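You operate a simulated robot arm through the tools that you are given. There is no shell and no other tool. Be economical: measure what you need, move in short steps, check, and stop when the job is done.

Carry out the task below with a simulated robot arm. There is one attempt and no reset: what you move stays moved.

Task
Show the results, tick PART CLEAN and each size marked OK with the blue pen, then put the pen back.
Fine: the pen goes back in its stand.

Only the result counts: the job must be done as asked and must still hold three seconds after the hand-in. Knocking over, shifting, dropping, spilling or breaking anything else fails it.

Robot
A 6-joint arm with a fingered hand, fixed in place. Base frame: the origin is at the foot of the arm, x ahead of it, y to its left, z up; the work surface is at about z = 1080. Units: mm, degrees, N and s.
With the tool pointing down near the work surface it reaches from about 100 to 640 mm from the base axis. Its first joint turns from -166.0 to 166.0 degrees. Payload 4 kg.
The TCP is the grasp point between the finger pads, 22 mm short of the fingertips. In the tool frame z runs along the fingers and y along their closing line. Largest opening 112 mm; the body of the gripper starts 60 mm behind the TCP. The gripper is a hand of 4 fingers: y runs from the thumb to the fingers, the wrist lies at [0, 0, -218] in the tool frame, and closing takes about 1.5 s.
Orientation is that of the tool frame in the base frame, as a unit quaternion [w, x, y, z]. With the fingers straight down and closing along the base's y, the tool's x points along the base's -x, its y along +y and its z along -z.

Tools
- The arm moves only by the tool nudge_tool. Its argument "increments" is a list of rows, each an object of numbers (a shift or turn left out is 0, a gripper value left out holds the last): "tx", "ty", "tz": the shift along the tool's x, y, z in units of 150 mm (1.0 is 150 mm); "ax", "ay", "az": the turn, a rotation vector about the tool's x, y, z in units of 180 degrees (1.0 is 180 degrees). In form: [{"tx": .., "ty": .., "tz": .., "ax": .., "ay": .., "az": ..}, ...]. A call has 1 to 10 rows; each row is the pose to reach, as a shift and turn from the pose commanded when the call began, along the tool's axes at that moment. "fingers" is the closure, from 0 (fully open) to 1 (shut), set as the call begins (left out, the last holds). A call with a number of a shift or a turn outside -1 to 1 is refused whole. Rows are played at 5 a second. More than 50 mm and 8.6 degrees between two rows, or a gripper value outside its range, and nothing of the call is played. A pose out of reach is approached as far as the arm can. The call stops where the force on the tool passes 40 N (or 10 N more than at its start, if that is more) or the arm is blocked; 0.2 s more then pass. The fingers move at their own pace (about 45 mm/s each) and stop on an object; they squeeze with about 22 N. The grip force told is the motor's: it shows also when the fingers shut on nothing. Time passes only in rows, and 0.2 s behind the last, so rows that repeat a pose let the fingers close. The reply holds the time, the measured pose of the TCP, the force on the tool along the base axes, the opening and the grip force, in the units named above and with some noise, with the torque about the TCP (base axes, N m) and any sound that the robot's microphone picked up, and new pictures: "pictures" is both (left out), scene, wrist or none.
- Cameras (640 x 400 px; columns grow to the right, rows downward): "scene" is fixed at [399.9, 501.1, 1710.5]; the picture's right is [-0.99, -0.12, 0.00], its down [-0.08, 0.65, -0.75] and it looks along [0.09, -0.75, -0.66] (base axes); focal length 330 px, centre (320, 200). "wrist" rides on the gripper at [69, 4, -83] in the tool frame; the picture's right is [-0.06, 1.00, 0.00], its down [-0.77, -0.05, -0.64] and it looks along [-0.64, -0.04, 0.77] (tool axes); focal length 243 px, centre (320, 200). There is no depth. A picture from a camera that has moved, and an enlarged one, comes with that camera's place and axes in the base frame and with its lens.
- curl_fingers(finger1, finger2, finger3, thumb_bend): sets how far each is bent, from 0 (flat) to 100 (curled in); at 30 the hand is open as for a grip, at 70 the pads meet at the TCP. One left out holds its place. A second passes; each finger stops where it meets its share of the squeeze, and holds until it gets a number again. A gripper value or a shape takes the hand back. It gives what a move gives, with no picture; readings hold the bend of each and the force on the fingers (four entries, about 0 where the hand has none), thumb and palm.
- grasp_type(shape): the hand has 4 fingers and takes this shape, open, in about a second: jaw (thumb against the fingers, like two jaws); tri (thumb and two fingers); tip (a fingertip pinch); poke (one finger out to press); point (the index stretched); flat (the hand flat); cup (the hand cupped); fist (a fist). The gripper value then closes the fingers along that shape, each until it touches; the sizes above hold for jaw. It gives what a move gives, with no picture.
- inspect(camera, box): a new picture of the part [left, top, right, bottom] of that camera's present view, enlarged. It takes no simulated time.
- job_done(): hands the job in; it is judged then, once.

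Go step by step. Nothing tells you positions but the pictures and the camera data: compare them with the known pose of the tool, close in by small moves and look again before you grip or let go. The budget is 120 turns and 200 pictures, counting those below and the enlarged ones. Unless the task says otherwise, let go and move clear before handing in, and close with one line.

The tools are called after "Emit:" as a command line: name --argument value ..., lists and objects as JSON in quotes. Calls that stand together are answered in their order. nudge_tool: Moves the arm, as the interface text tells. Its arguments: {"type":"object","properties":{"increments":{"type":"array","items":{"type":"object","properties":{"tx":{"type":"number"},"ty":{"type":"number"},"tz":{"type":"number"},"ax":{"type":"number"},"ay":{"type":"number"},"az":{"type":"number"}}}},"fingers":{"type":"number"},"pictures":{"type":"string","enum":["both","scene","wrist","none"]}},"required":["increments"]} The other tools are called the same way: grasp_type (shape) gives the hand a shape; curl_fingers (finger1, finger2, finger3, thumb_bend) moves the fingers one by one; inspect (camera, box) takes an enlarged picture of a part of a camera's view; job_done () hands the job in.

At the start:

```text
clock: 0.0
eef_pos: [303.2, -121.3, 1395.8]
tool_rot: [0.0, 0.0, 1.0, -0.001]
wrist_force: [-0.3, -0.2, 0.6]
ft_torque: [-0.01, 0.01, -0.02]
gripper_width: 112.0
grasp_force: 0.0
shape: jaw
bend: [30.0, 30.0, 30.0, 30.0]
finger forces: [0.1, 0.0, 0.0, 0.0, 0.0, 0.0]
```

scene: 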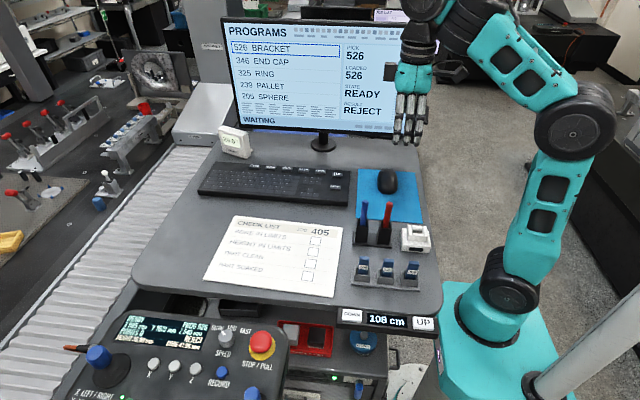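
wrist: 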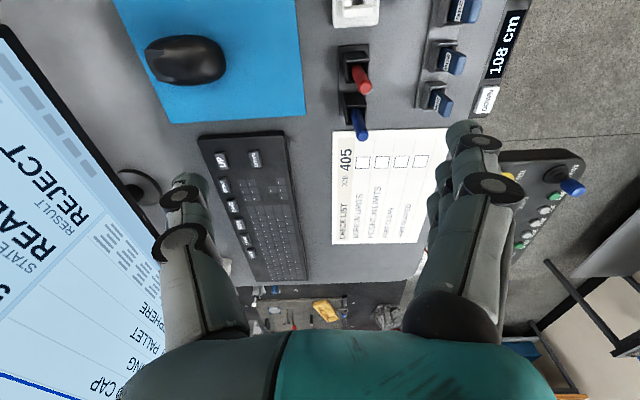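

I see a desk with a screen, keyboard, checklist paper, pens in a stand, and stamps/switches. I'll enlarge the relevant parts first.

Emit:
inspect --camera "scene" --box '[190, 205, 350, 305]'

Emit:
inspect --camera "scene" --box '[190, 150, 350, 250]'

Emit:
inspect --camera "scene" --box '[330, 160, 450, 340]'

Emit:
inspect --camera "scene" --box '[210, 10, 420, 140]'

Emit:
inspect --camera "scene" --box '[60, 300, 300, 400]'

```text
4.00 times, centred on (270, 255) of scene
camera zoom: at [399.9, 501.1, 1710.5], right [-0.99, -0.12, 0.0], down [-0.08, 0.65, -0.75], along [0.09, -0.75, -0.66], focal length 1320 px, centre (520, -20)
```

zoom: 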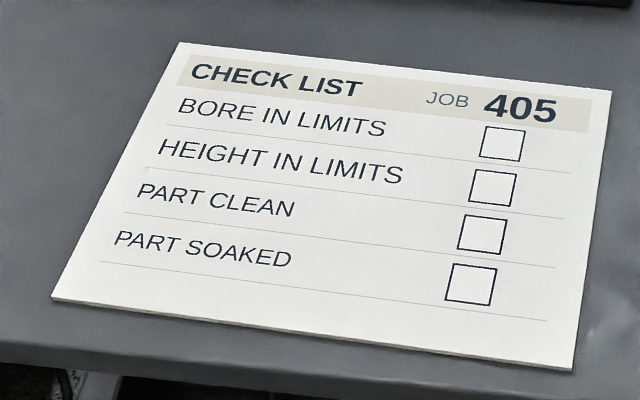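

```text
4.00 times, centred on (270, 200) of scene
camera zoom: at [399.9, 501.1, 1710.5], right [-0.99, -0.12, 0.0], down [-0.08, 0.65, -0.75], along [0.09, -0.75, -0.66], focal length 1320 px, centre (520, 200)
```

zoom: 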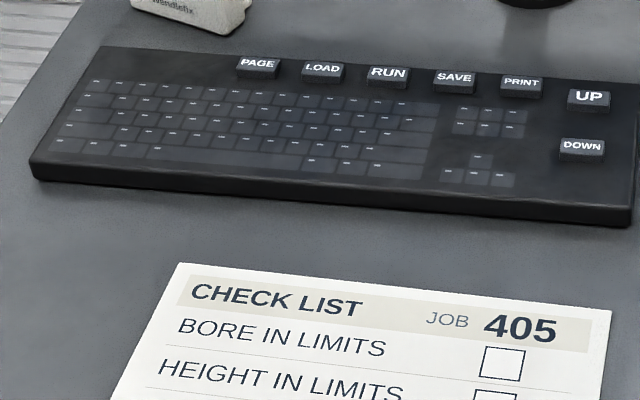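

```text
2.22 times, centred on (390, 250) of scene
camera zoom: at [399.9, 501.1, 1710.5], right [-0.99, -0.12, 0.0], down [-0.08, 0.65, -0.75], along [0.09, -0.75, -0.66], focal length 733 px, centre (164, 89)
```

zoom: 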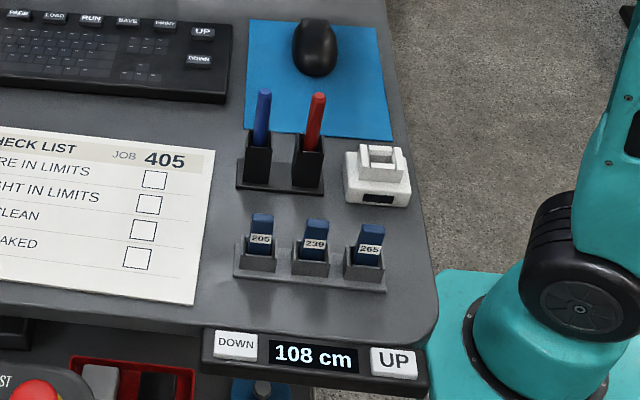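

```text
3.05 times, centred on (315, 75) of scene
camera zoom: at [399.9, 501.1, 1710.5], right [-0.99, -0.12, 0.0], down [-0.08, 0.65, -0.75], along [0.09, -0.75, -0.66], focal length 1005 px, centre (335, 581)
```

zoom: 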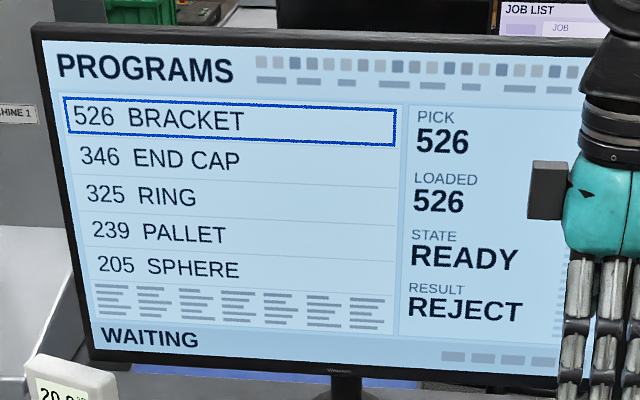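

```text
2.67 times, centred on (180, 350) of scene
camera zoom: at [399.9, 501.1, 1710.5], right [-0.99, -0.12, 0.0], down [-0.08, 0.65, -0.75], along [0.09, -0.75, -0.66], focal length 880 px, centre (693, -200)
```

zoom: 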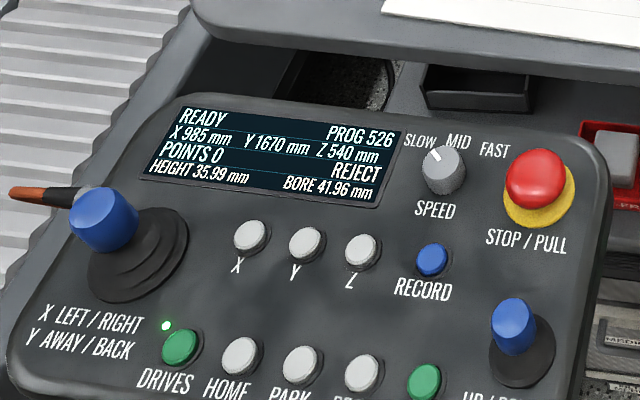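

The PROGRAMS page is showing, and the PAGE key at the top of the keyboard probably switches it to results. I'll set the poke shape and see where the fingertip sits.

Emit:
grasp_type --shape "poke"

Emit:
nudge_tool --increments '[{"tx": 0.0}]'

Emit:
inspect --camera "scene" --box '[340, 0, 500, 160]'

```text
clock: 0.9
eef_pos: [304.1, -120.8, 1396.9]
tool_rot: [0.0, 0.0, 1.0, -0.001]
wrist_force: [0.7, 0.2, -0.4]
ft_torque: [-0.03, 0.01, -0.02]
gripper_width: 0.0
grasp_force: 0.0
shape: poke
bend: [100.0, 100.0, 100.0, 47.0]
finger forces: [0.1, 0.0, 0.1, 0.0, 0.0, 0.0]
```

```text
clock: 1.3
eef_pos: [303.8, -121.7, 1394.9]
tool_rot: [0.0, 0.0, 1.0, -0.001]
wrist_force: [0.8, 0.4, 0.3]
ft_torque: [0.05, 0.0, 0.01]
gripper_width: 0.0
grasp_force: 0.2
shape: poke
bend: [100.0, 100.0, 100.0, 47.0]
finger forces: [0.0, 0.0, 0.0, 0.0, 0.0, 0.0]
camera wrist: at [233.7, -116.3, 1478.5], right [0.06, 1.0, 0.0], down [0.77, -0.05, 0.64], along [0.64, -0.04, -0.77], focal length 243 px, centre (320, 200)
```

scene: 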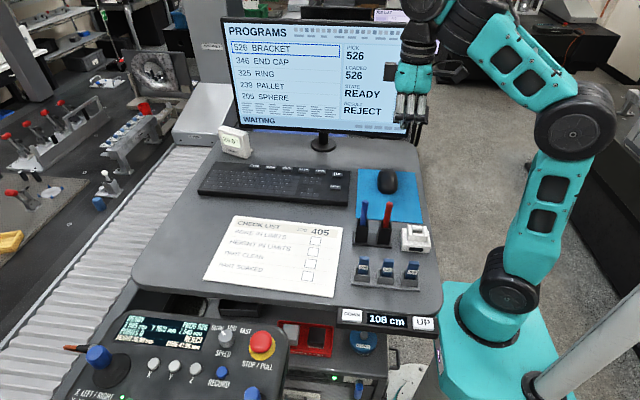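
wrist: 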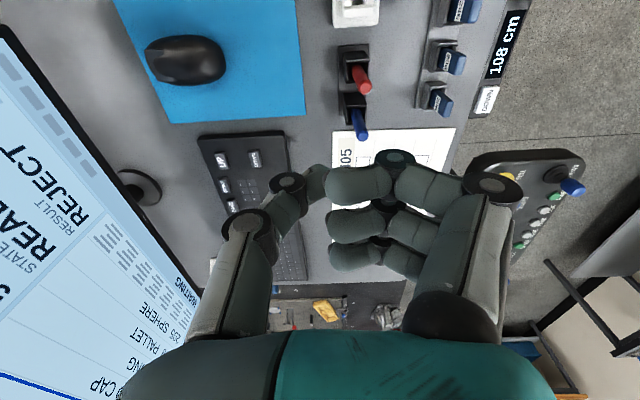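

```text
2.50 times, centred on (420, 80) of scene
camera zoom: at [399.9, 501.1, 1710.5], right [-0.99, -0.12, 0.0], down [-0.08, 0.65, -0.75], along [0.09, -0.75, -0.66], focal length 825 px, centre (70, 500)
```

zoom: 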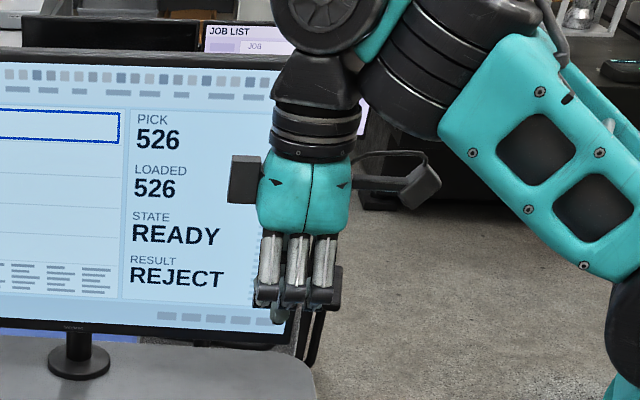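

Poke leaves all the fingers curled. I'll straighten only the middle finger instead and look.

Emit:
curl_fingers --finger1 100 --finger2 60 --finger3 100 --thumb_bend 30

Emit:
inspect --camera "scene" --box '[380, 60, 460, 160]'

Emit:
inspect --camera "wrist" --box '[0, 0, 640, 400]'

```text
clock: 2.3
eef_pos: [304.3, -122.2, 1395.8]
tool_rot: [0.0, 0.0, 1.0, -0.001]
wrist_force: [0.1, -0.4, -0.8]
ft_torque: [-0.03, 0.0, 0.03]
gripper_width: 48.8
grasp_force: 0.1
shape: fingers
bend: [100.0, 60.0, 100.0, 30.0]
finger forces: [0.1, 0.0, 0.0, 0.0, 0.0, 0.0]
```

```text
4.00 times, centred on (420, 110) of scene
camera zoom: at [399.9, 501.1, 1710.5], right [-0.99, -0.12, 0.0], down [-0.08, 0.65, -0.75], along [0.09, -0.75, -0.66], focal length 1320 px, centre (-80, 560)
```

zoom: 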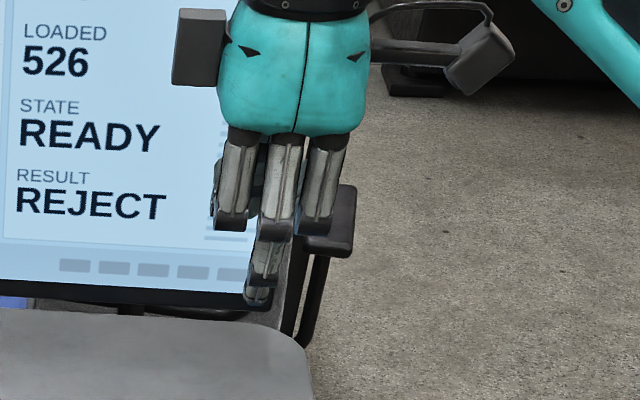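

```text
1.00 times, centred on (320, 200) of wrist (not enlarged: the box is as wide or as high as the picture)
camera zoom: at [233.7, -116.3, 1478.5], right [0.06, 1.0, 0.0], down [0.77, -0.05, 0.64], along [0.64, -0.04, -0.77], focal length 243 px, centre (320, 200)
```

zoom: 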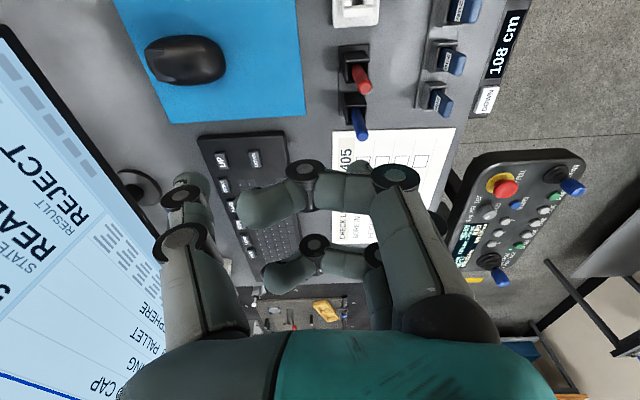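

The middle finger now sticks out as a probe. I put the PAGE key at about (708, -325, 1105), so I'll tilt the hand outward to reach it and approach in stages.

Emit:
curl_fingers --finger2 70

Emit:
nudge_tool --increments '[{"tx": -0.133, "ty": -0.133, "tz": 0.03, "ay": -0.036}, {"tx": -0.267, "ty": -0.267, "tz": 0.06, "ay": -0.072}, {"tx": -0.4, "ty": -0.4, "tz": 0.1, "ay": -0.108}, {"tx": -0.533, "ty": -0.533, "tz": 0.15, "ay": -0.144}, {"tx": -0.667, "ty": -0.667, "tz": 0.2, "ay": -0.18}, {"tx": -0.8, "ty": -0.8, "tz": 0.25, "ay": -0.215}, {"tx": -0.933, "ty": -0.933, "tz": 0.3, "ay": -0.25}]'

```text
clock: 3.3
eef_pos: [303.3, -121.0, 1396.2]
tool_rot: [0.0, 0.0, 1.0, -0.001]
wrist_force: [-0.9, 0.6, -0.2]
ft_torque: [0.0, 0.01, 0.0]
gripper_width: 48.9
grasp_force: 0.0
shape: fingers
bend: [100.0, 70.0, 100.0, 30.0]
finger forces: [0.0, 0.0, 0.0, 0.0, 0.0, 0.0]
```

```text
clock: 4.9
eef_pos: [506.6, -192.4, 1431.7]
tool_rot: [0.361, 0.001, 0.933, -0.004]
wrist_force: [-3.9, -1.7, 1.9]
ft_torque: [0.11, -0.16, 0.06]
gripper_width: 49.1
grasp_force: 0.0
shape: fingers
bend: [100.0, 70.0, 100.0, 30.0]
finger forces: [0.1, 0.0, 0.0, 0.0, 0.0, 0.0]
out of reach, approached as far as the arm can: row 4, 5, 6, 7
camera wrist: at [397.7, -186.1, 1445.2], right [0.05, 1.0, 0.04], down [0.13, -0.04, 0.99], along [0.99, -0.05, -0.14], focal length 243 px, centre (320, 200)
```

scene: 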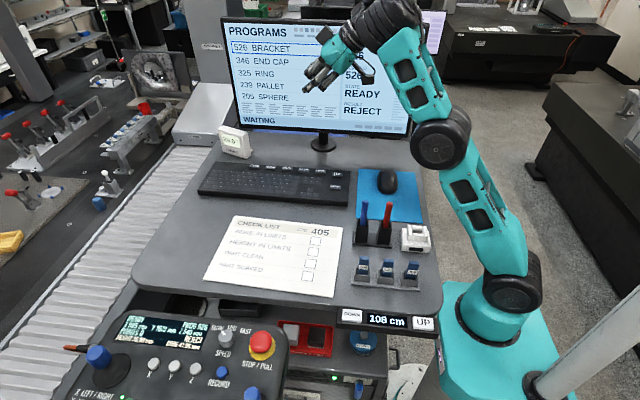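
wrist: 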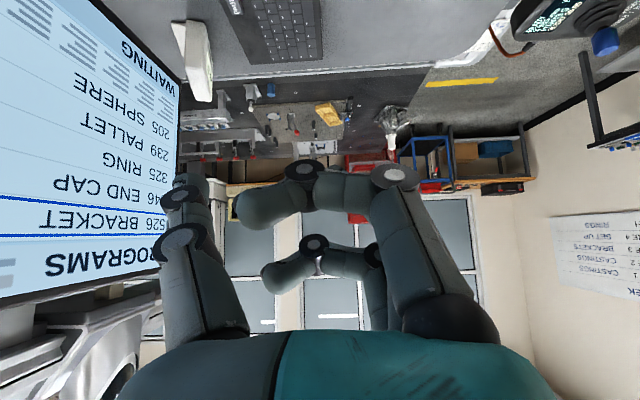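

The arm stopped short of the commanded pose and drifted. I'll continue in smaller steps, outward and down toward the keyboard.

Emit:
nudge_tool --increments '[{"tx": 0.02, "ty": -0.06, "tz": 0.16}, {"tx": 0.04, "ty": -0.13, "tz": 0.32}, {"tx": 0.06, "ty": -0.2, "tz": 0.48}, {"tx": 0.08, "ty": -0.26, "tz": 0.64}]' --pictures "scene"

```text
clock: 5.9
eef_pos: [563.6, -218.7, 1368.8]
tool_rot: [0.35, 0.003, 0.937, -0.005]
wrist_force: [0.3, 0.9, 0.7]
ft_torque: [0.0, -0.01, -0.04]
gripper_width: 48.9
grasp_force: 0.1
shape: fingers
bend: [100.0, 70.0, 100.0, 30.0]
finger forces: [0.1, 0.0, 0.0, 0.0, 0.0, 0.1]
out of reach, approached as far as the arm can: row 1, 2, 3, 4
```

scene: 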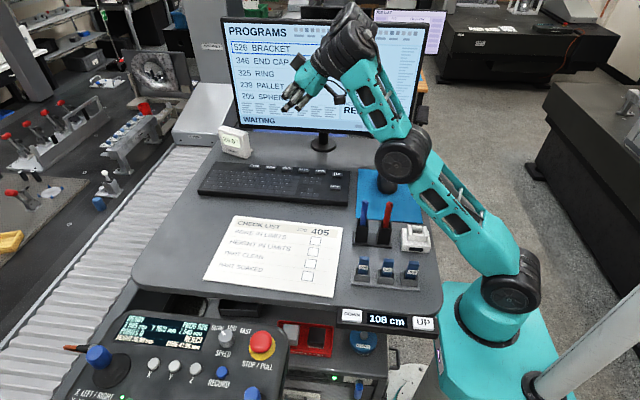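

The elbow has swung low as the arm stretched, which isn't a configuration I want over the desk. I'll back up toward the start pose before trying another approach.

Emit:
nudge_tool --increments '[{"tx": 0.14, "ty": 0.076, "tz": -0.15, "ay": 0.038}, {"tx": 0.28, "ty": 0.15, "tz": -0.3, "ay": 0.076}, {"tx": 0.42, "ty": 0.23, "tz": -0.45, "ay": 0.114}, {"tx": 0.56, "ty": 0.3, "tz": -0.6, "ay": 0.152}, {"tx": 0.7, "ty": 0.38, "tz": -0.75, "ay": 0.19}, {"tx": 0.83, "ty": 0.457, "tz": -0.89, "ay": 0.228}]' --pictures "scene"

```text
clock: 7.3
eef_pos: [379.8, -148.5, 1384.8]
tool_rot: [0.007, 0.001, 1.0, -0.003]
wrist_force: [-0.2, 1.0, 0.3]
ft_torque: [-0.03, 0.02, 0.04]
gripper_width: 48.8
grasp_force: 0.0
shape: fingers
bend: [100.0, 70.0, 100.0, 30.0]
finger forces: [0.1, 0.0, 0.0, 0.0, 0.0, 0.1]
```

scene: 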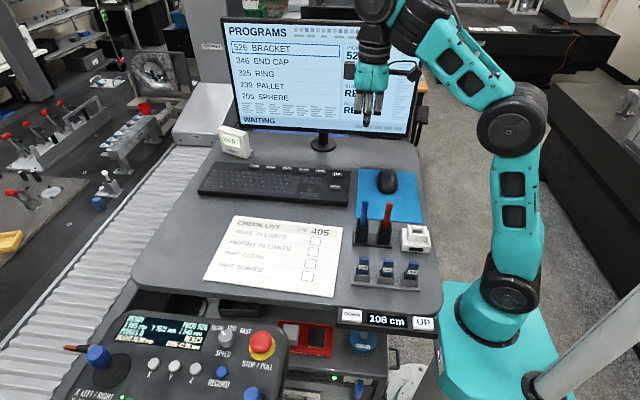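

The arm is back in a good elbow-up configuration. I'll go lower and outward with the tool pointing down first, and tilt after that.

Emit:
nudge_tool --increments '[{"tx": -0.15, "ty": -0.12, "tz": 0.166}, {"tx": -0.3, "ty": -0.25, "tz": 0.333}, {"tx": -0.46, "ty": -0.37, "tz": 0.5}, {"tx": -0.62, "ty": -0.5, "tz": 0.667}, {"tx": -0.78, "ty": -0.62, "tz": 0.833}, {"tx": -0.933, "ty": -0.74, "tz": 1.0}]' --pictures "scene"

```text
clock: 8.7
eef_pos: [522.2, -260.1, 1242.8]
tool_rot: [0.01, 0.0, 1.0, -0.004]
wrist_force: [0.0, -0.1, 0.5]
ft_torque: [0.0, 0.0, 0.0]
gripper_width: 48.9
grasp_force: 0.1
shape: fingers
bend: [100.0, 70.0, 100.0, 30.0]
finger forces: [0.0, 0.1, 0.0, 0.0, 0.0, 0.0]
```

scene: 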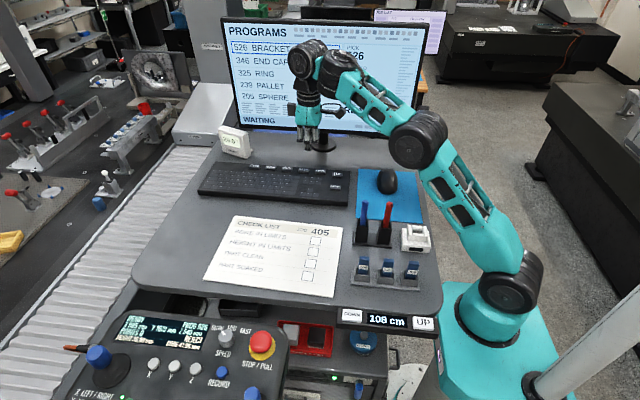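

At this pose the arm is nearly stretched. I'll tilt the hand outward while keeping the wrist about where it is and lowering it slightly.

Emit:
nudge_tool --increments '[{"tx": -0.16, "tz": 0.08, "ay": -0.037}, {"tx": -0.32, "tz": 0.14, "ay": -0.074}, {"tx": -0.48, "tz": 0.18, "ay": -0.111}, {"tx": -0.63, "tz": 0.2, "ay": -0.148}, {"tx": -0.78, "tz": 0.2, "ay": -0.185}, {"tx": -0.933, "tz": 0.19, "ay": -0.222}]' --pictures "scene"

```text
clock: 10.1
eef_pos: [614.8, -242.2, 1241.3]
tool_rot: [0.257, 0.006, 0.966, -0.007]
wrist_force: [0.2, 0.7, 0.3]
ft_torque: [0.01, -0.02, -0.01]
gripper_width: 49.1
grasp_force: 0.1
shape: fingers
bend: [100.0, 70.0, 100.0, 30.0]
finger forces: [0.0, 0.1, 0.1, 0.0, 0.0, 0.0]
out of reach, approached as far as the arm can: row 4, 5, 6
```

scene: 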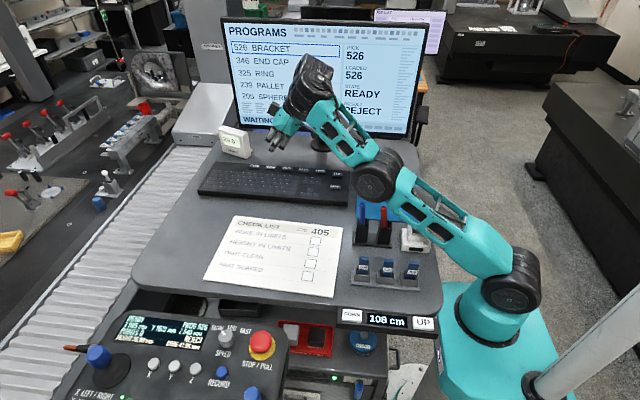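

I've hit the same stretch limit. I'll return to tool-down, then tilt about the grasp point along the radial direction, which pulls the wrist in and down before I extend.

Emit:
nudge_tool --increments '[{"tx": 0.13, "tz": -0.08, "ay": 0.033}, {"tx": 0.26, "tz": -0.16, "ay": 0.066}, {"tx": 0.4, "tz": -0.24, "ay": 0.1}, {"tx": 0.53, "tz": -0.31, "ay": 0.133}, {"tx": 0.67, "tz": -0.38, "ay": 0.166}, {"tx": 0.8, "tz": -0.45, "ay": 0.166}]' --pictures "none"

Emit:
nudge_tool --increments '[{"ax": 0.021, "ay": -0.041}, {"ax": 0.042, "ay": -0.082}, {"ax": 0.063, "ay": -0.124}, {"ax": 0.084, "ay": -0.165}, {"ax": 0.105, "ay": -0.206}, {"ax": 0.126, "ay": -0.248}]' --pictures "scene"

```text
clock: 11.5
eef_pos: [476.7, -238.1, 1240.6]
tool_rot: [-0.002, 0.007, 1.0, -0.006]
wrist_force: [-0.6, -0.4, -0.2]
ft_torque: [0.02, -0.01, -0.02]
gripper_width: 48.9
grasp_force: 0.0
shape: fingers
bend: [100.0, 70.0, 100.0, 30.0]
finger forces: [0.0, 0.0, 0.1, 0.0, 0.1, 0.0]
```

```text
clock: 12.9
eef_pos: [551.0, -274.7, 1366.6]
tool_rot: [0.347, -0.001, 0.922, -0.173]
wrist_force: [-0.1, 0.5, -1.2]
ft_torque: [0.01, 0.03, 0.0]
gripper_width: 49.3
grasp_force: 0.1
shape: fingers
bend: [100.0, 70.0, 100.0, 30.0]
finger forces: [0.0, 0.0, 0.0, 0.1, 0.1, 0.0]
out of reach, approached as far as the arm can: row 1, 2, 3, 4, 5, 6
```

scene: 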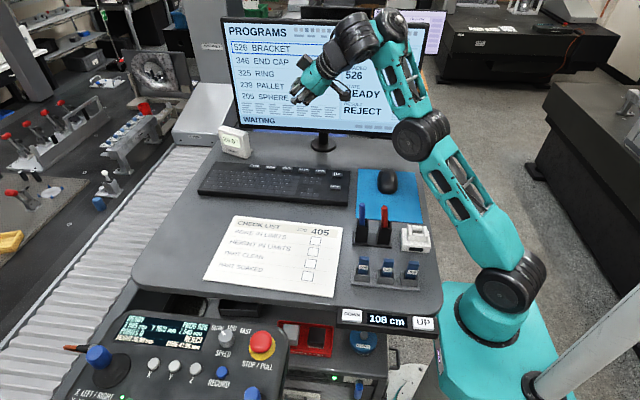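

Tilting in place fails immediately, so some wrist joint seems to be at a limit. I'll look closely at the wrist chain.

Emit:
inspect --camera "scene" --box '[270, 0, 450, 160]'

```text
2.50 times, centred on (360, 80) of scene
camera zoom: at [399.9, 501.1, 1710.5], right [-0.99, -0.12, 0.0], down [-0.08, 0.65, -0.75], along [0.09, -0.75, -0.66], focal length 825 px, centre (220, 500)
```

zoom: 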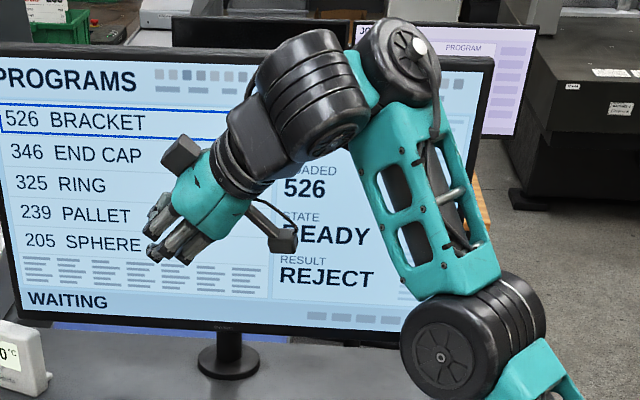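

It looks like a UR-style chain whose wrist pitch limits outward tilt. Instead I'll return to tool-down and turn the hand so the thumb points radially outward, using the open thumb as an offset poker for extra reach.

Emit:
nudge_tool --increments '[{"tx": 0.16, "ty": 0.08, "tz": 0.01, "ax": -0.019, "ay": 0.038}, {"tx": 0.32, "ty": 0.16, "tz": 0.02, "ax": -0.038, "ay": 0.076}, {"tx": 0.48, "ty": 0.24, "tz": 0.03, "ax": -0.057, "ay": 0.113}, {"tx": 0.64, "ty": 0.32, "tz": 0.04, "ax": -0.075, "ay": 0.15}, {"tx": 0.8, "ty": 0.4, "tz": 0.05, "ax": -0.094, "ay": 0.188}, {"tx": 0.95, "ty": 0.45, "tz": 0.06, "ax": -0.113, "ay": 0.226}]' --pictures "none"

Emit:
nudge_tool --increments '[{"az": -0.04}, {"az": -0.08}, {"az": -0.12}, {"az": -0.16}, {"az": -0.2}, {"az": -0.24}, {"az": -0.28}, {"az": -0.32}, {"az": -0.36}]' --pictures "both"

```text
clock: 14.3
eef_pos: [451.6, -238.2, 1247.1]
tool_rot: [0.0, -0.001, 1.0, 0.0]
wrist_force: [-0.3, -0.6, 0.4]
ft_torque: [0.03, -0.03, 0.01]
gripper_width: 49.0
grasp_force: 0.1
shape: fingers
bend: [100.0, 70.0, 100.0, 30.0]
finger forces: [0.0, 0.0, 0.0, 0.0, 0.0, 0.0]
```

```text
clock: 16.3
eef_pos: [448.8, -238.2, 1246.8]
tool_rot: [-0.003, -0.538, 0.843, -0.005]
wrist_force: [0.2, -0.4, -0.1]
ft_torque: [-0.03, 0.0, 0.0]
gripper_width: 48.9
grasp_force: 0.1
shape: fingers
bend: [100.0, 70.0, 100.0, 30.0]
finger forces: [0.0, 0.1, 0.0, 0.0, 0.1, 0.1]
camera wrist: at [414.6, -298.4, 1330.1], right [-0.88, 0.48, -0.01], down [0.37, 0.68, 0.63], along [0.31, 0.55, -0.77], focal length 243 px, centre (320, 200)
```

scene: 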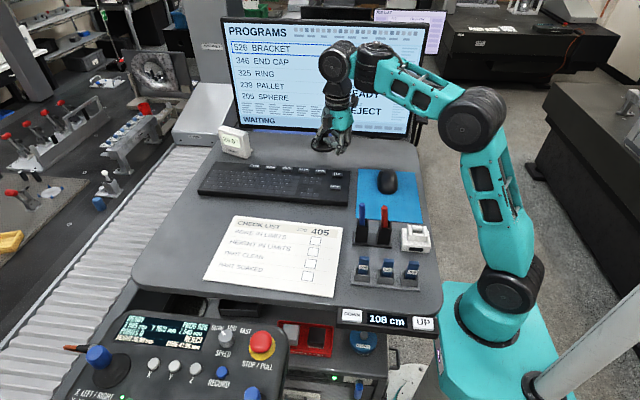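
wrist: 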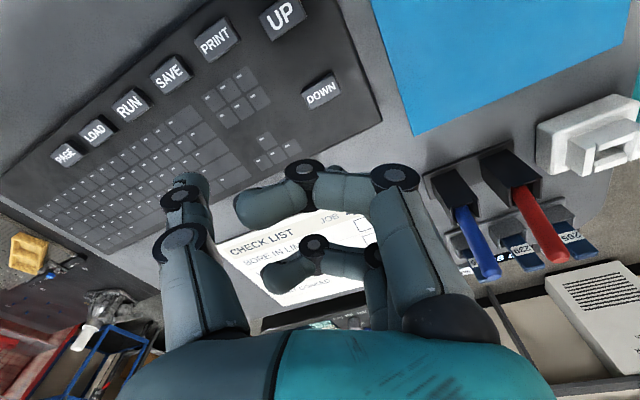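

Rotation is fine, and the thumb now points out toward PAGE, which both cameras put at about (710, -322). I'll test a small outward tilt here.

Emit:
nudge_tool --increments '[{"ax": 0.04}, {"ax": 0.08}]' --pictures "none"

```text
clock: 16.9
eef_pos: [454.8, -242.0, 1262.5]
tool_rot: [0.079, -0.531, 0.839, -0.095]
wrist_force: [0.4, -0.3, 0.3]
ft_torque: [0.0, 0.01, 0.0]
gripper_width: 48.9
grasp_force: 0.0
shape: fingers
bend: [100.0, 70.0, 100.0, 30.0]
finger forces: [0.0, 0.0, 0.0, 0.1, 0.1, 0.0]
out of reach, approached as far as the arm can: row 1, 2
```

The tilt is limited but about 14° costs little. I'll flatten the thumb fully, curl the rest, and see where its tip is.

Emit:
curl_fingers --finger1 100 --finger2 100 --finger3 100 --thumb_bend 0

Emit:
inspect --camera "wrist" --box '[0, 0, 640, 400]'

Emit:
inspect --camera "scene" --box '[290, 40, 410, 180]'

```text
clock: 17.9
eef_pos: [454.6, -241.7, 1263.4]
tool_rot: [0.079, -0.531, 0.838, -0.095]
wrist_force: [-0.7, -0.5, 0.1]
ft_torque: [-0.02, -0.01, 0.0]
gripper_width: 54.9
grasp_force: 0.1
shape: fingers
bend: [100.0, 100.0, 100.0, 1.0]
finger forces: [0.1, 0.0, 0.0, 0.1, 0.0, 0.0]
```

```text
1.00 times, centred on (320, 200) of wrist (not enlarged: the box is as wide or as high as the picture)
camera zoom: at [401.6, -295.6, 1339.8], right [-0.85, 0.47, -0.24], down [0.22, 0.72, 0.66], along [0.49, 0.51, -0.71], focal length 243 px, centre (320, 200)
```

zoom: 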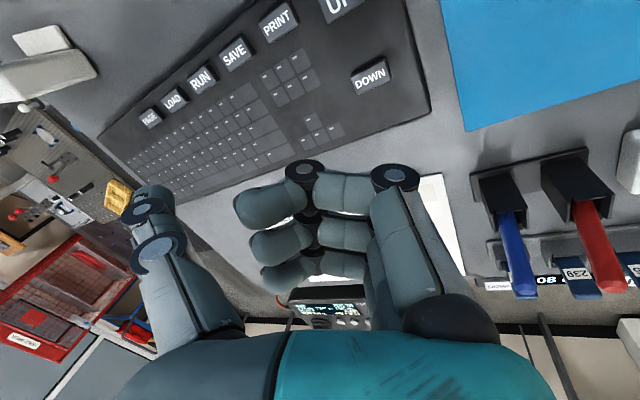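

```text
2.86 times, centred on (350, 110) of scene
camera zoom: at [399.9, 501.1, 1710.5], right [-0.99, -0.12, 0.0], down [-0.08, 0.65, -0.75], along [0.09, -0.75, -0.66], focal length 943 px, centre (234, 457)
```

zoom: 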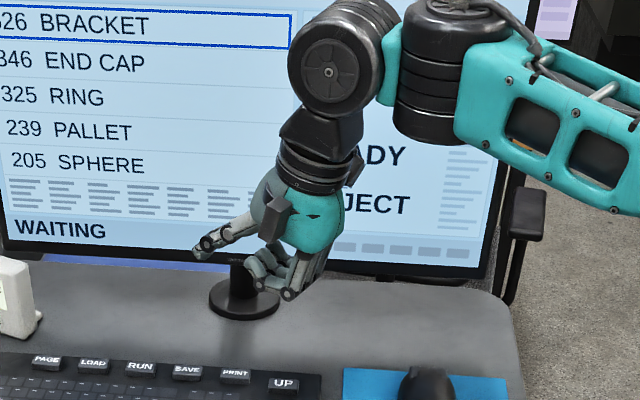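

The curled knuckles end up nearly as low as the flat thumb. I'll look at the whole arm to understand which joint limits the tilt.

Emit:
inspect --camera "scene" --box '[310, 0, 570, 180]'

```text
2.22 times, centred on (440, 90) of scene
camera zoom: at [399.9, 501.1, 1710.5], right [-0.99, -0.12, 0.0], down [-0.08, 0.65, -0.75], along [0.09, -0.75, -0.66], focal length 733 px, centre (53, 444)
```

zoom: 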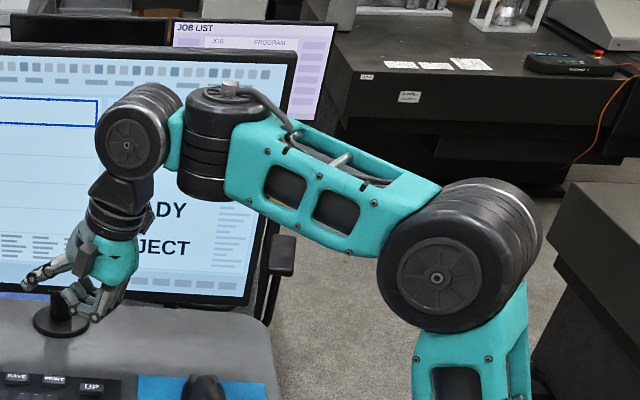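

The last wrist joint can't lean the tool past perpendicular to the forearm, so about 20° of tilt is only possible near full stretch. A thumb bent to about 42 adds the rest, so I'll set that and move toward PAGE.

Emit:
curl_fingers --thumb_bend 42

Emit:
nudge_tool --increments '[{"tx": -0.025, "ty": -0.15, "tz": 0.11}, {"tx": -0.05, "ty": -0.3, "tz": 0.22}, {"tx": -0.075, "ty": -0.45, "tz": 0.35}, {"tx": -0.1, "ty": -0.6, "tz": 0.5, "ax": 0.015, "ay": 0.004}, {"tx": -0.124, "ty": -0.748, "tz": 0.664, "ax": 0.03, "ay": 0.008}]' --pictures "both"

```text
clock: 18.9
eef_pos: [455.3, -241.7, 1262.9]
tool_rot: [0.079, -0.531, 0.838, -0.094]
wrist_force: [0.0, 0.4, -0.6]
ft_torque: [-0.01, 0.01, -0.04]
gripper_width: 42.6
grasp_force: 0.0
shape: fingers
bend: [100.0, 100.0, 100.0, 42.0]
finger forces: [0.0, 0.1, 0.1, 0.0, 0.0, 0.1]
```

```text
clock: 20.1
eef_pos: [598.1, -291.2, 1212.6]
tool_rot: [0.097, -0.527, 0.833, -0.135]
wrist_force: [0.2, -0.5, -0.6]
ft_torque: [0.01, 0.0, -0.01]
gripper_width: 42.5
grasp_force: 0.0
shape: fingers
bend: [100.0, 100.0, 100.0, 42.0]
finger forces: [0.1, 0.0, 0.0, 0.0, 0.0, 0.0]
out of reach, approached as far as the arm can: row 1, 2, 3, 4, 5
camera wrist: at [539.4, -341.8, 1288.3], right [-0.82, 0.46, -0.33], down [0.17, 0.75, 0.64], along [0.54, 0.47, -0.7], focal length 243 px, centre (320, 200)
```

scene: 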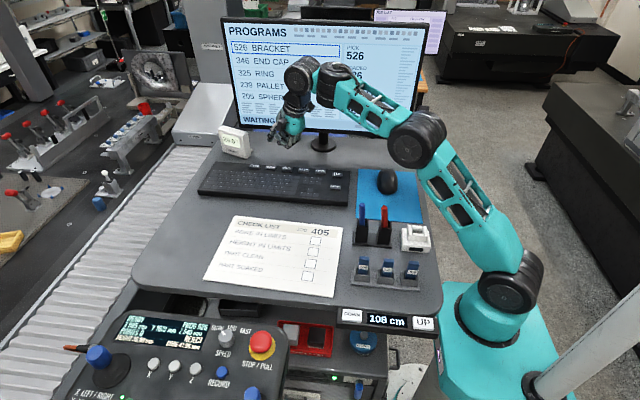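
wrist: 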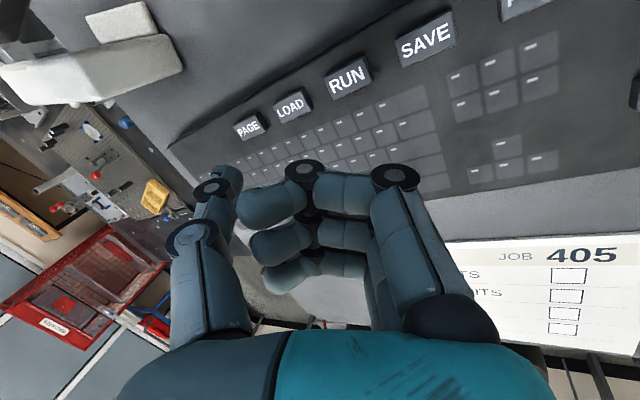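

Good progress: tilt is about 19° and the thumb is approaching PAGE. I'll continue to the hover point.

Emit:
nudge_tool --increments '[{"tx": -0.03, "ty": -0.076, "tz": 0.14}, {"tx": -0.06, "ty": -0.152, "tz": 0.28}, {"tx": -0.09, "ty": -0.23, "tz": 0.42}, {"tx": -0.117, "ty": -0.305, "tz": 0.56}]' --pictures "both"

Emit:
inspect --camera "scene" --box '[210, 90, 370, 200]'

```text
clock: 21.3
eef_pos: [641.0, -303.6, 1214.7]
tool_rot: [0.104, -0.518, 0.828, -0.187]
wrist_force: [-0.7, -0.8, -0.7]
ft_torque: [0.01, -0.01, -0.02]
gripper_width: 42.2
grasp_force: 0.0
shape: fingers
bend: [100.0, 100.0, 100.0, 42.0]
finger forces: [0.0, 0.0, 0.0, 0.1, 0.0, 0.0]
out of reach, approached as far as the arm can: row 3, 4
stopped in row 4: the arm was blocked; the commanded pose is now the measured one
camera wrist: at [575.0, -346.2, 1288.9], right [-0.79, 0.45, -0.42], down [0.14, 0.8, 0.59], along [0.6, 0.4, -0.69], focal length 243 px, centre (320, 200)
```

scene: 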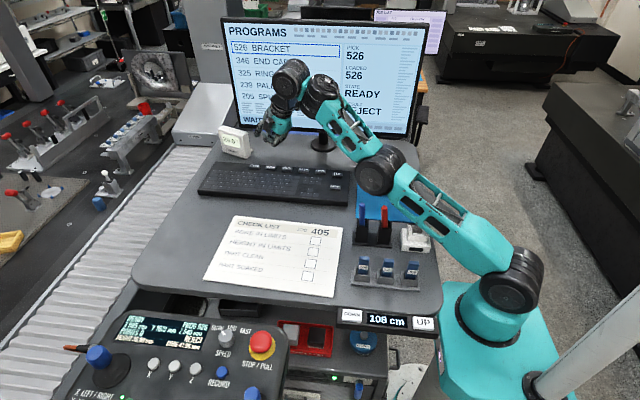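
wrist: 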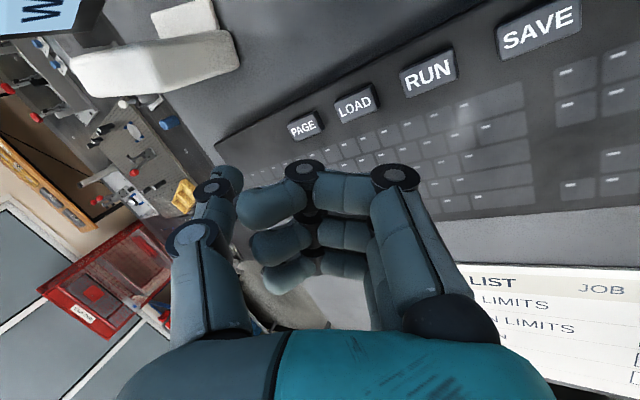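

```text
3.64 times, centred on (290, 145) of scene
camera zoom: at [399.9, 501.1, 1710.5], right [-0.99, -0.12, 0.0], down [-0.08, 0.65, -0.75], along [0.09, -0.75, -0.66], focal length 1200 px, centre (429, 400)
```

zoom: 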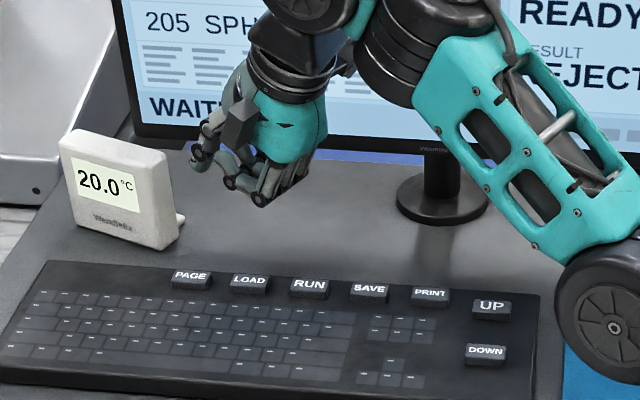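

The arm reports being blocked and its elbow hangs low near the pens and mouse. I'll check for contact before moving further.

Emit:
inspect --camera "scene" --box '[330, 140, 450, 260]'

```text
3.33 times, centred on (390, 200) of scene
camera zoom: at [399.9, 501.1, 1710.5], right [-0.99, -0.12, 0.0], down [-0.08, 0.65, -0.75], along [0.09, -0.75, -0.66], focal length 1100 px, centre (87, 200)
```

zoom: 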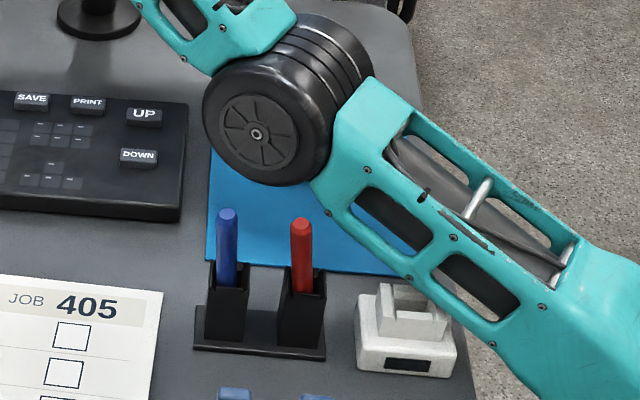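

No contact: the pens are untouched. I'll back off upward, restoring elbow-up, then come in low where the reach is longer.

Emit:
nudge_tool --increments '[{"tx": 0.005, "ty": 0.1, "tz": -0.12, "ax": -0.03}, {"tx": 0.01, "ty": 0.2, "tz": -0.22, "ax": -0.06}, {"tx": 0.015, "ty": 0.35, "tz": -0.32, "ax": -0.09}, {"tx": 0.02, "ty": 0.5, "tz": -0.42, "ax": -0.12}, {"tx": 0.025, "ty": 0.65, "tz": -0.5, "ax": -0.135}, {"tx": 0.03, "ty": 0.85, "tz": -0.55, "ax": -0.135}]' --pictures "scene"

```text
clock: 22.7
eef_pos: [507.8, -238.2, 1230.3]
tool_rot: [-0.011, -0.53, 0.848, -0.003]
wrist_force: [0.2, -0.2, -0.6]
ft_torque: [0.0, 0.07, -0.01]
gripper_width: 42.2
grasp_force: 0.2
shape: fingers
bend: [100.0, 100.0, 100.0, 42.0]
finger forces: [0.0, 0.0, 0.0, 0.0, 0.0, 0.1]
out of reach, approached as far as the arm can: row 1, 2, 3, 4, 5
```

scene: 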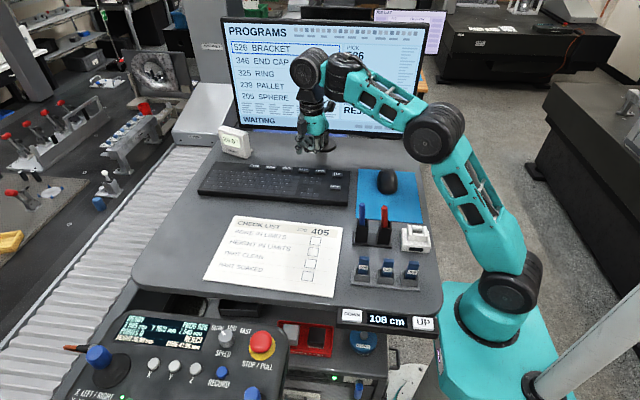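

Elbow-up is restored. I'll extend the thumb a bit more, descend here with the tool vertical, and move outward low.

Emit:
curl_fingers --thumb_bend 28

Emit:
nudge_tool --increments '[{"tz": 0.19}, {"tz": 0.38}, {"tz": 0.567}, {"tx": -0.02, "ty": -0.19, "tz": 0.567}, {"tx": -0.05, "ty": -0.38, "tz": 0.567}, {"tx": -0.07, "ty": -0.573, "tz": 0.567}]' --pictures "both"

Emit:
inspect --camera "scene" --box '[210, 90, 370, 200]'

```text
clock: 23.7
eef_pos: [508.3, -237.5, 1230.9]
tool_rot: [-0.01, -0.53, 0.848, -0.005]
wrist_force: [-1.1, 0.8, 0.4]
ft_torque: [-0.04, 0.02, -0.02]
gripper_width: 49.6
grasp_force: 0.0
shape: fingers
bend: [100.0, 100.0, 100.0, 28.0]
finger forces: [0.0, 0.0, 0.0, 0.0, 0.1, 0.1]
```

```text
clock: 25.1
eef_pos: [587.6, -269.4, 1145.0]
tool_rot: [-0.011, -0.53, 0.848, -0.007]
wrist_force: [0.2, 0.2, 0.3]
ft_torque: [0.0, -0.02, 0.01]
gripper_width: 49.5
grasp_force: 0.0
shape: fingers
bend: [100.0, 100.0, 100.0, 28.0]
finger forces: [0.0, 0.0, 0.0, 0.0, 0.0, 0.0]
camera wrist: at [553.3, -326.8, 1229.2], right [-0.87, 0.49, 0.0], down [0.39, 0.68, 0.62], along [0.31, 0.54, -0.78], focal length 243 px, centre (320, 200)
```

scene: 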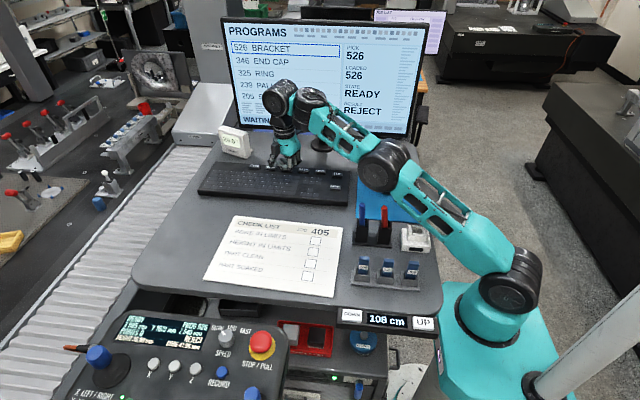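
wrist: 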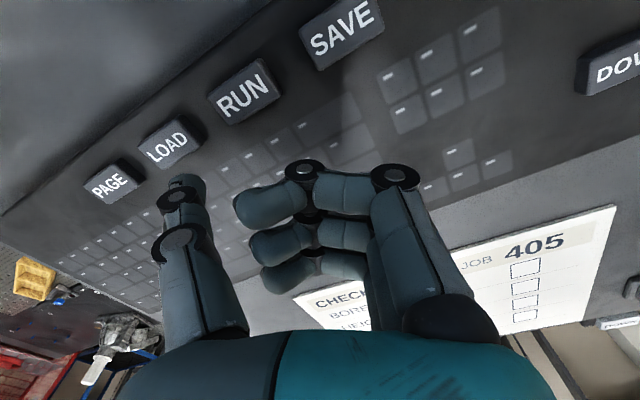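

```text
3.64 times, centred on (290, 145) of scene
camera zoom: at [399.9, 501.1, 1710.5], right [-0.99, -0.12, 0.0], down [-0.08, 0.65, -0.75], along [0.09, -0.75, -0.66], focal length 1200 px, centre (429, 400)
```

zoom: 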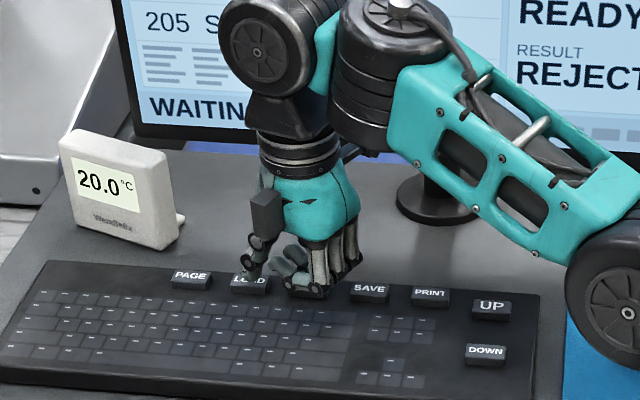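

All reached, and the thumb tip sits over LOAD with PAGE about 60 mm beyond it. I'll tilt 12° and extend toward PAGE, staying above the keys.

Emit:
nudge_tool --increments '[{"tx": -0.012, "ty": -0.094, "tz": 0.02, "ax": 0.017}, {"tx": -0.025, "ty": -0.188, "tz": 0.05, "ax": 0.034}, {"tx": -0.037, "ty": -0.28, "tz": 0.09, "ax": 0.05}, {"tx": -0.05, "ty": -0.376, "tz": 0.133, "ax": 0.067}]' --pictures "both"

Emit:
inspect --camera "scene" --box '[210, 90, 370, 200]'

```text
clock: 26.3
eef_pos: [635.1, -281.6, 1177.8]
tool_rot: [0.066, -0.525, 0.839, -0.125]
wrist_force: [0.1, -0.2, -1.5]
ft_torque: [0.0, 0.01, 0.0]
gripper_width: 49.7
grasp_force: 0.2
shape: fingers
bend: [100.0, 100.0, 100.0, 28.0]
finger forces: [0.1, 0.0, 0.1, 0.0, 0.0, 0.0]
stopped in row 4: the arm was blocked; the commanded pose is now the measured one
camera wrist: at [580.3, -329.3, 1256.7], right [-0.83, 0.47, -0.28], down [0.22, 0.76, 0.61], along [0.5, 0.45, -0.74], focal length 243 px, centre (320, 200)
```

scene: 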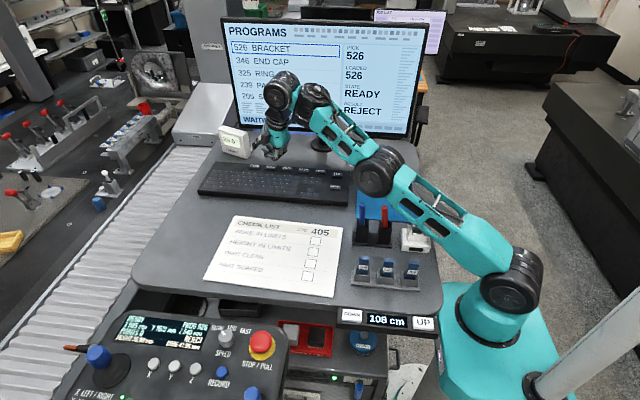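
wrist: 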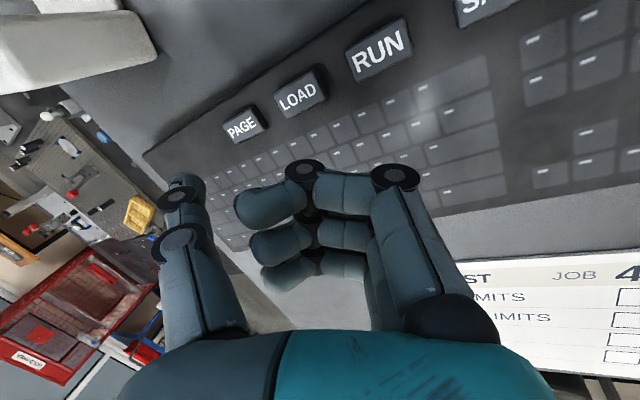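

```text
3.64 times, centred on (290, 145) of scene
camera zoom: at [399.9, 501.1, 1710.5], right [-0.99, -0.12, 0.0], down [-0.08, 0.65, -0.75], along [0.09, -0.75, -0.66], focal length 1200 px, centre (429, 400)
```

zoom: 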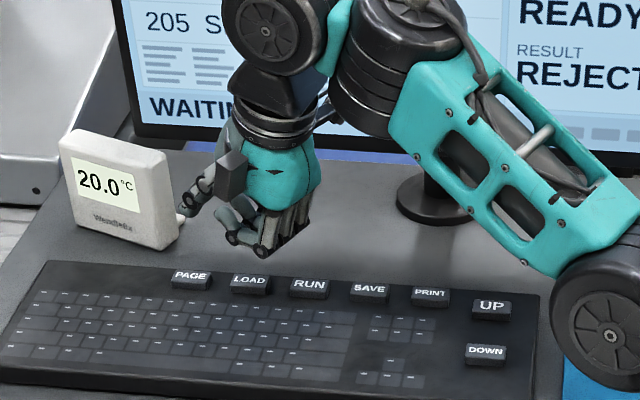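

The arm was blocked without tool force, so the upper arm may be touching something. I'll look at it closely.

Emit:
inspect --camera "scene" --box '[340, 150, 540, 330]'

Emit:
inspect --camera "scene" --box '[350, 180, 450, 260]'

```text
2.22 times, centred on (440, 240) of scene
camera zoom: at [399.9, 501.1, 1710.5], right [-0.99, -0.12, 0.0], down [-0.08, 0.65, -0.75], along [0.09, -0.75, -0.66], focal length 733 px, centre (53, 111)
```

zoom: 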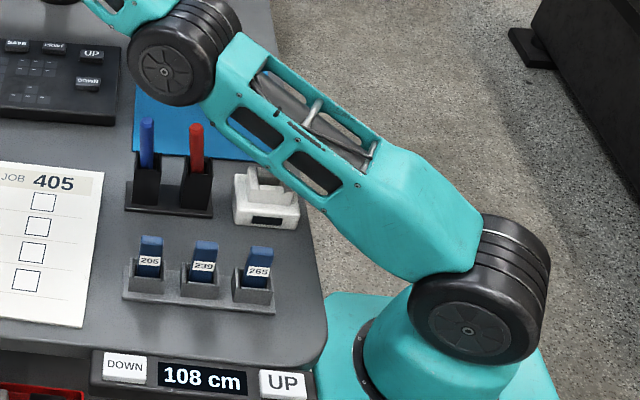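

```text
5.00 times, centred on (400, 220) of scene
camera zoom: at [399.9, 501.1, 1710.5], right [-0.99, -0.12, 0.0], down [-0.08, 0.65, -0.75], along [0.09, -0.75, -0.66], focal length 1650 px, centre (-80, 100)
```

zoom: 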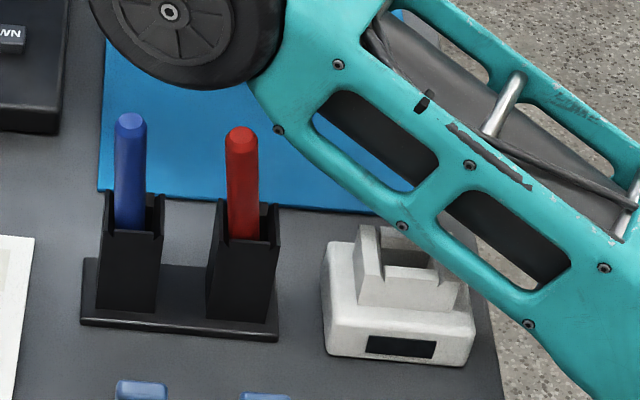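

Nothing has been disturbed, but the upper arm passes very near the desk edge when the elbow drops. I'll return to the good tool-down pose and use a gentler tilt of about 9° with a flatter thumb.

Emit:
nudge_tool --increments '[{"tx": 0.014, "ty": 0.105, "tz": -0.04, "ax": -0.03}, {"tx": 0.027, "ty": 0.21, "tz": -0.06, "ax": -0.06}, {"tx": 0.04, "ty": 0.32, "tz": -0.06, "ax": -0.09}, {"tx": 0.054, "ty": 0.42, "tz": -0.05, "ax": -0.09}, {"tx": 0.054, "ty": 0.42, "tz": -0.05, "ax": -0.09}]' --pictures "scene"

Emit:
curl_fingers --thumb_bend 15

```text
clock: 27.5
eef_pos: [577.3, -259.8, 1164.8]
tool_rot: [-0.013, -0.529, 0.849, -0.004]
wrist_force: [0.1, 0.1, -0.1]
ft_torque: [-0.01, -0.01, -0.01]
gripper_width: 49.5
grasp_force: 0.2
shape: fingers
bend: [100.0, 100.0, 100.0, 28.0]
finger forces: [0.1, 0.0, 0.1, 0.0, 0.1, 0.0]
out of reach, approached as far as the arm can: row 1, 2, 3
```

scene: 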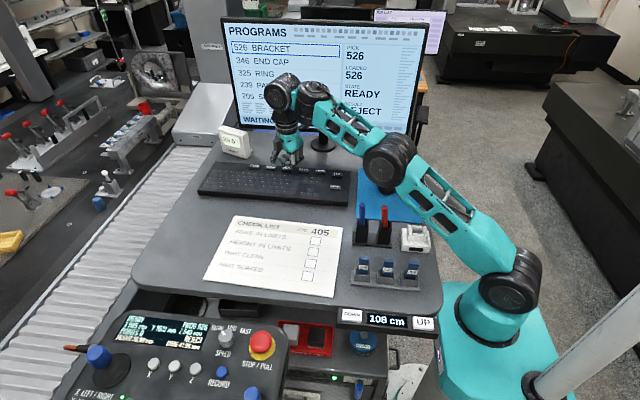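

```text
clock: 28.5
eef_pos: [577.1, -260.3, 1163.8]
tool_rot: [-0.012, -0.529, 0.848, -0.006]
wrist_force: [-0.3, 0.8, -0.1]
ft_torque: [0.0, 0.04, 0.0]
gripper_width: 53.0
grasp_force: 0.1
shape: fingers
bend: [100.0, 100.0, 100.0, 16.0]
finger forces: [0.1, 0.0, 0.0, 0.1, 0.1, 0.0]
```

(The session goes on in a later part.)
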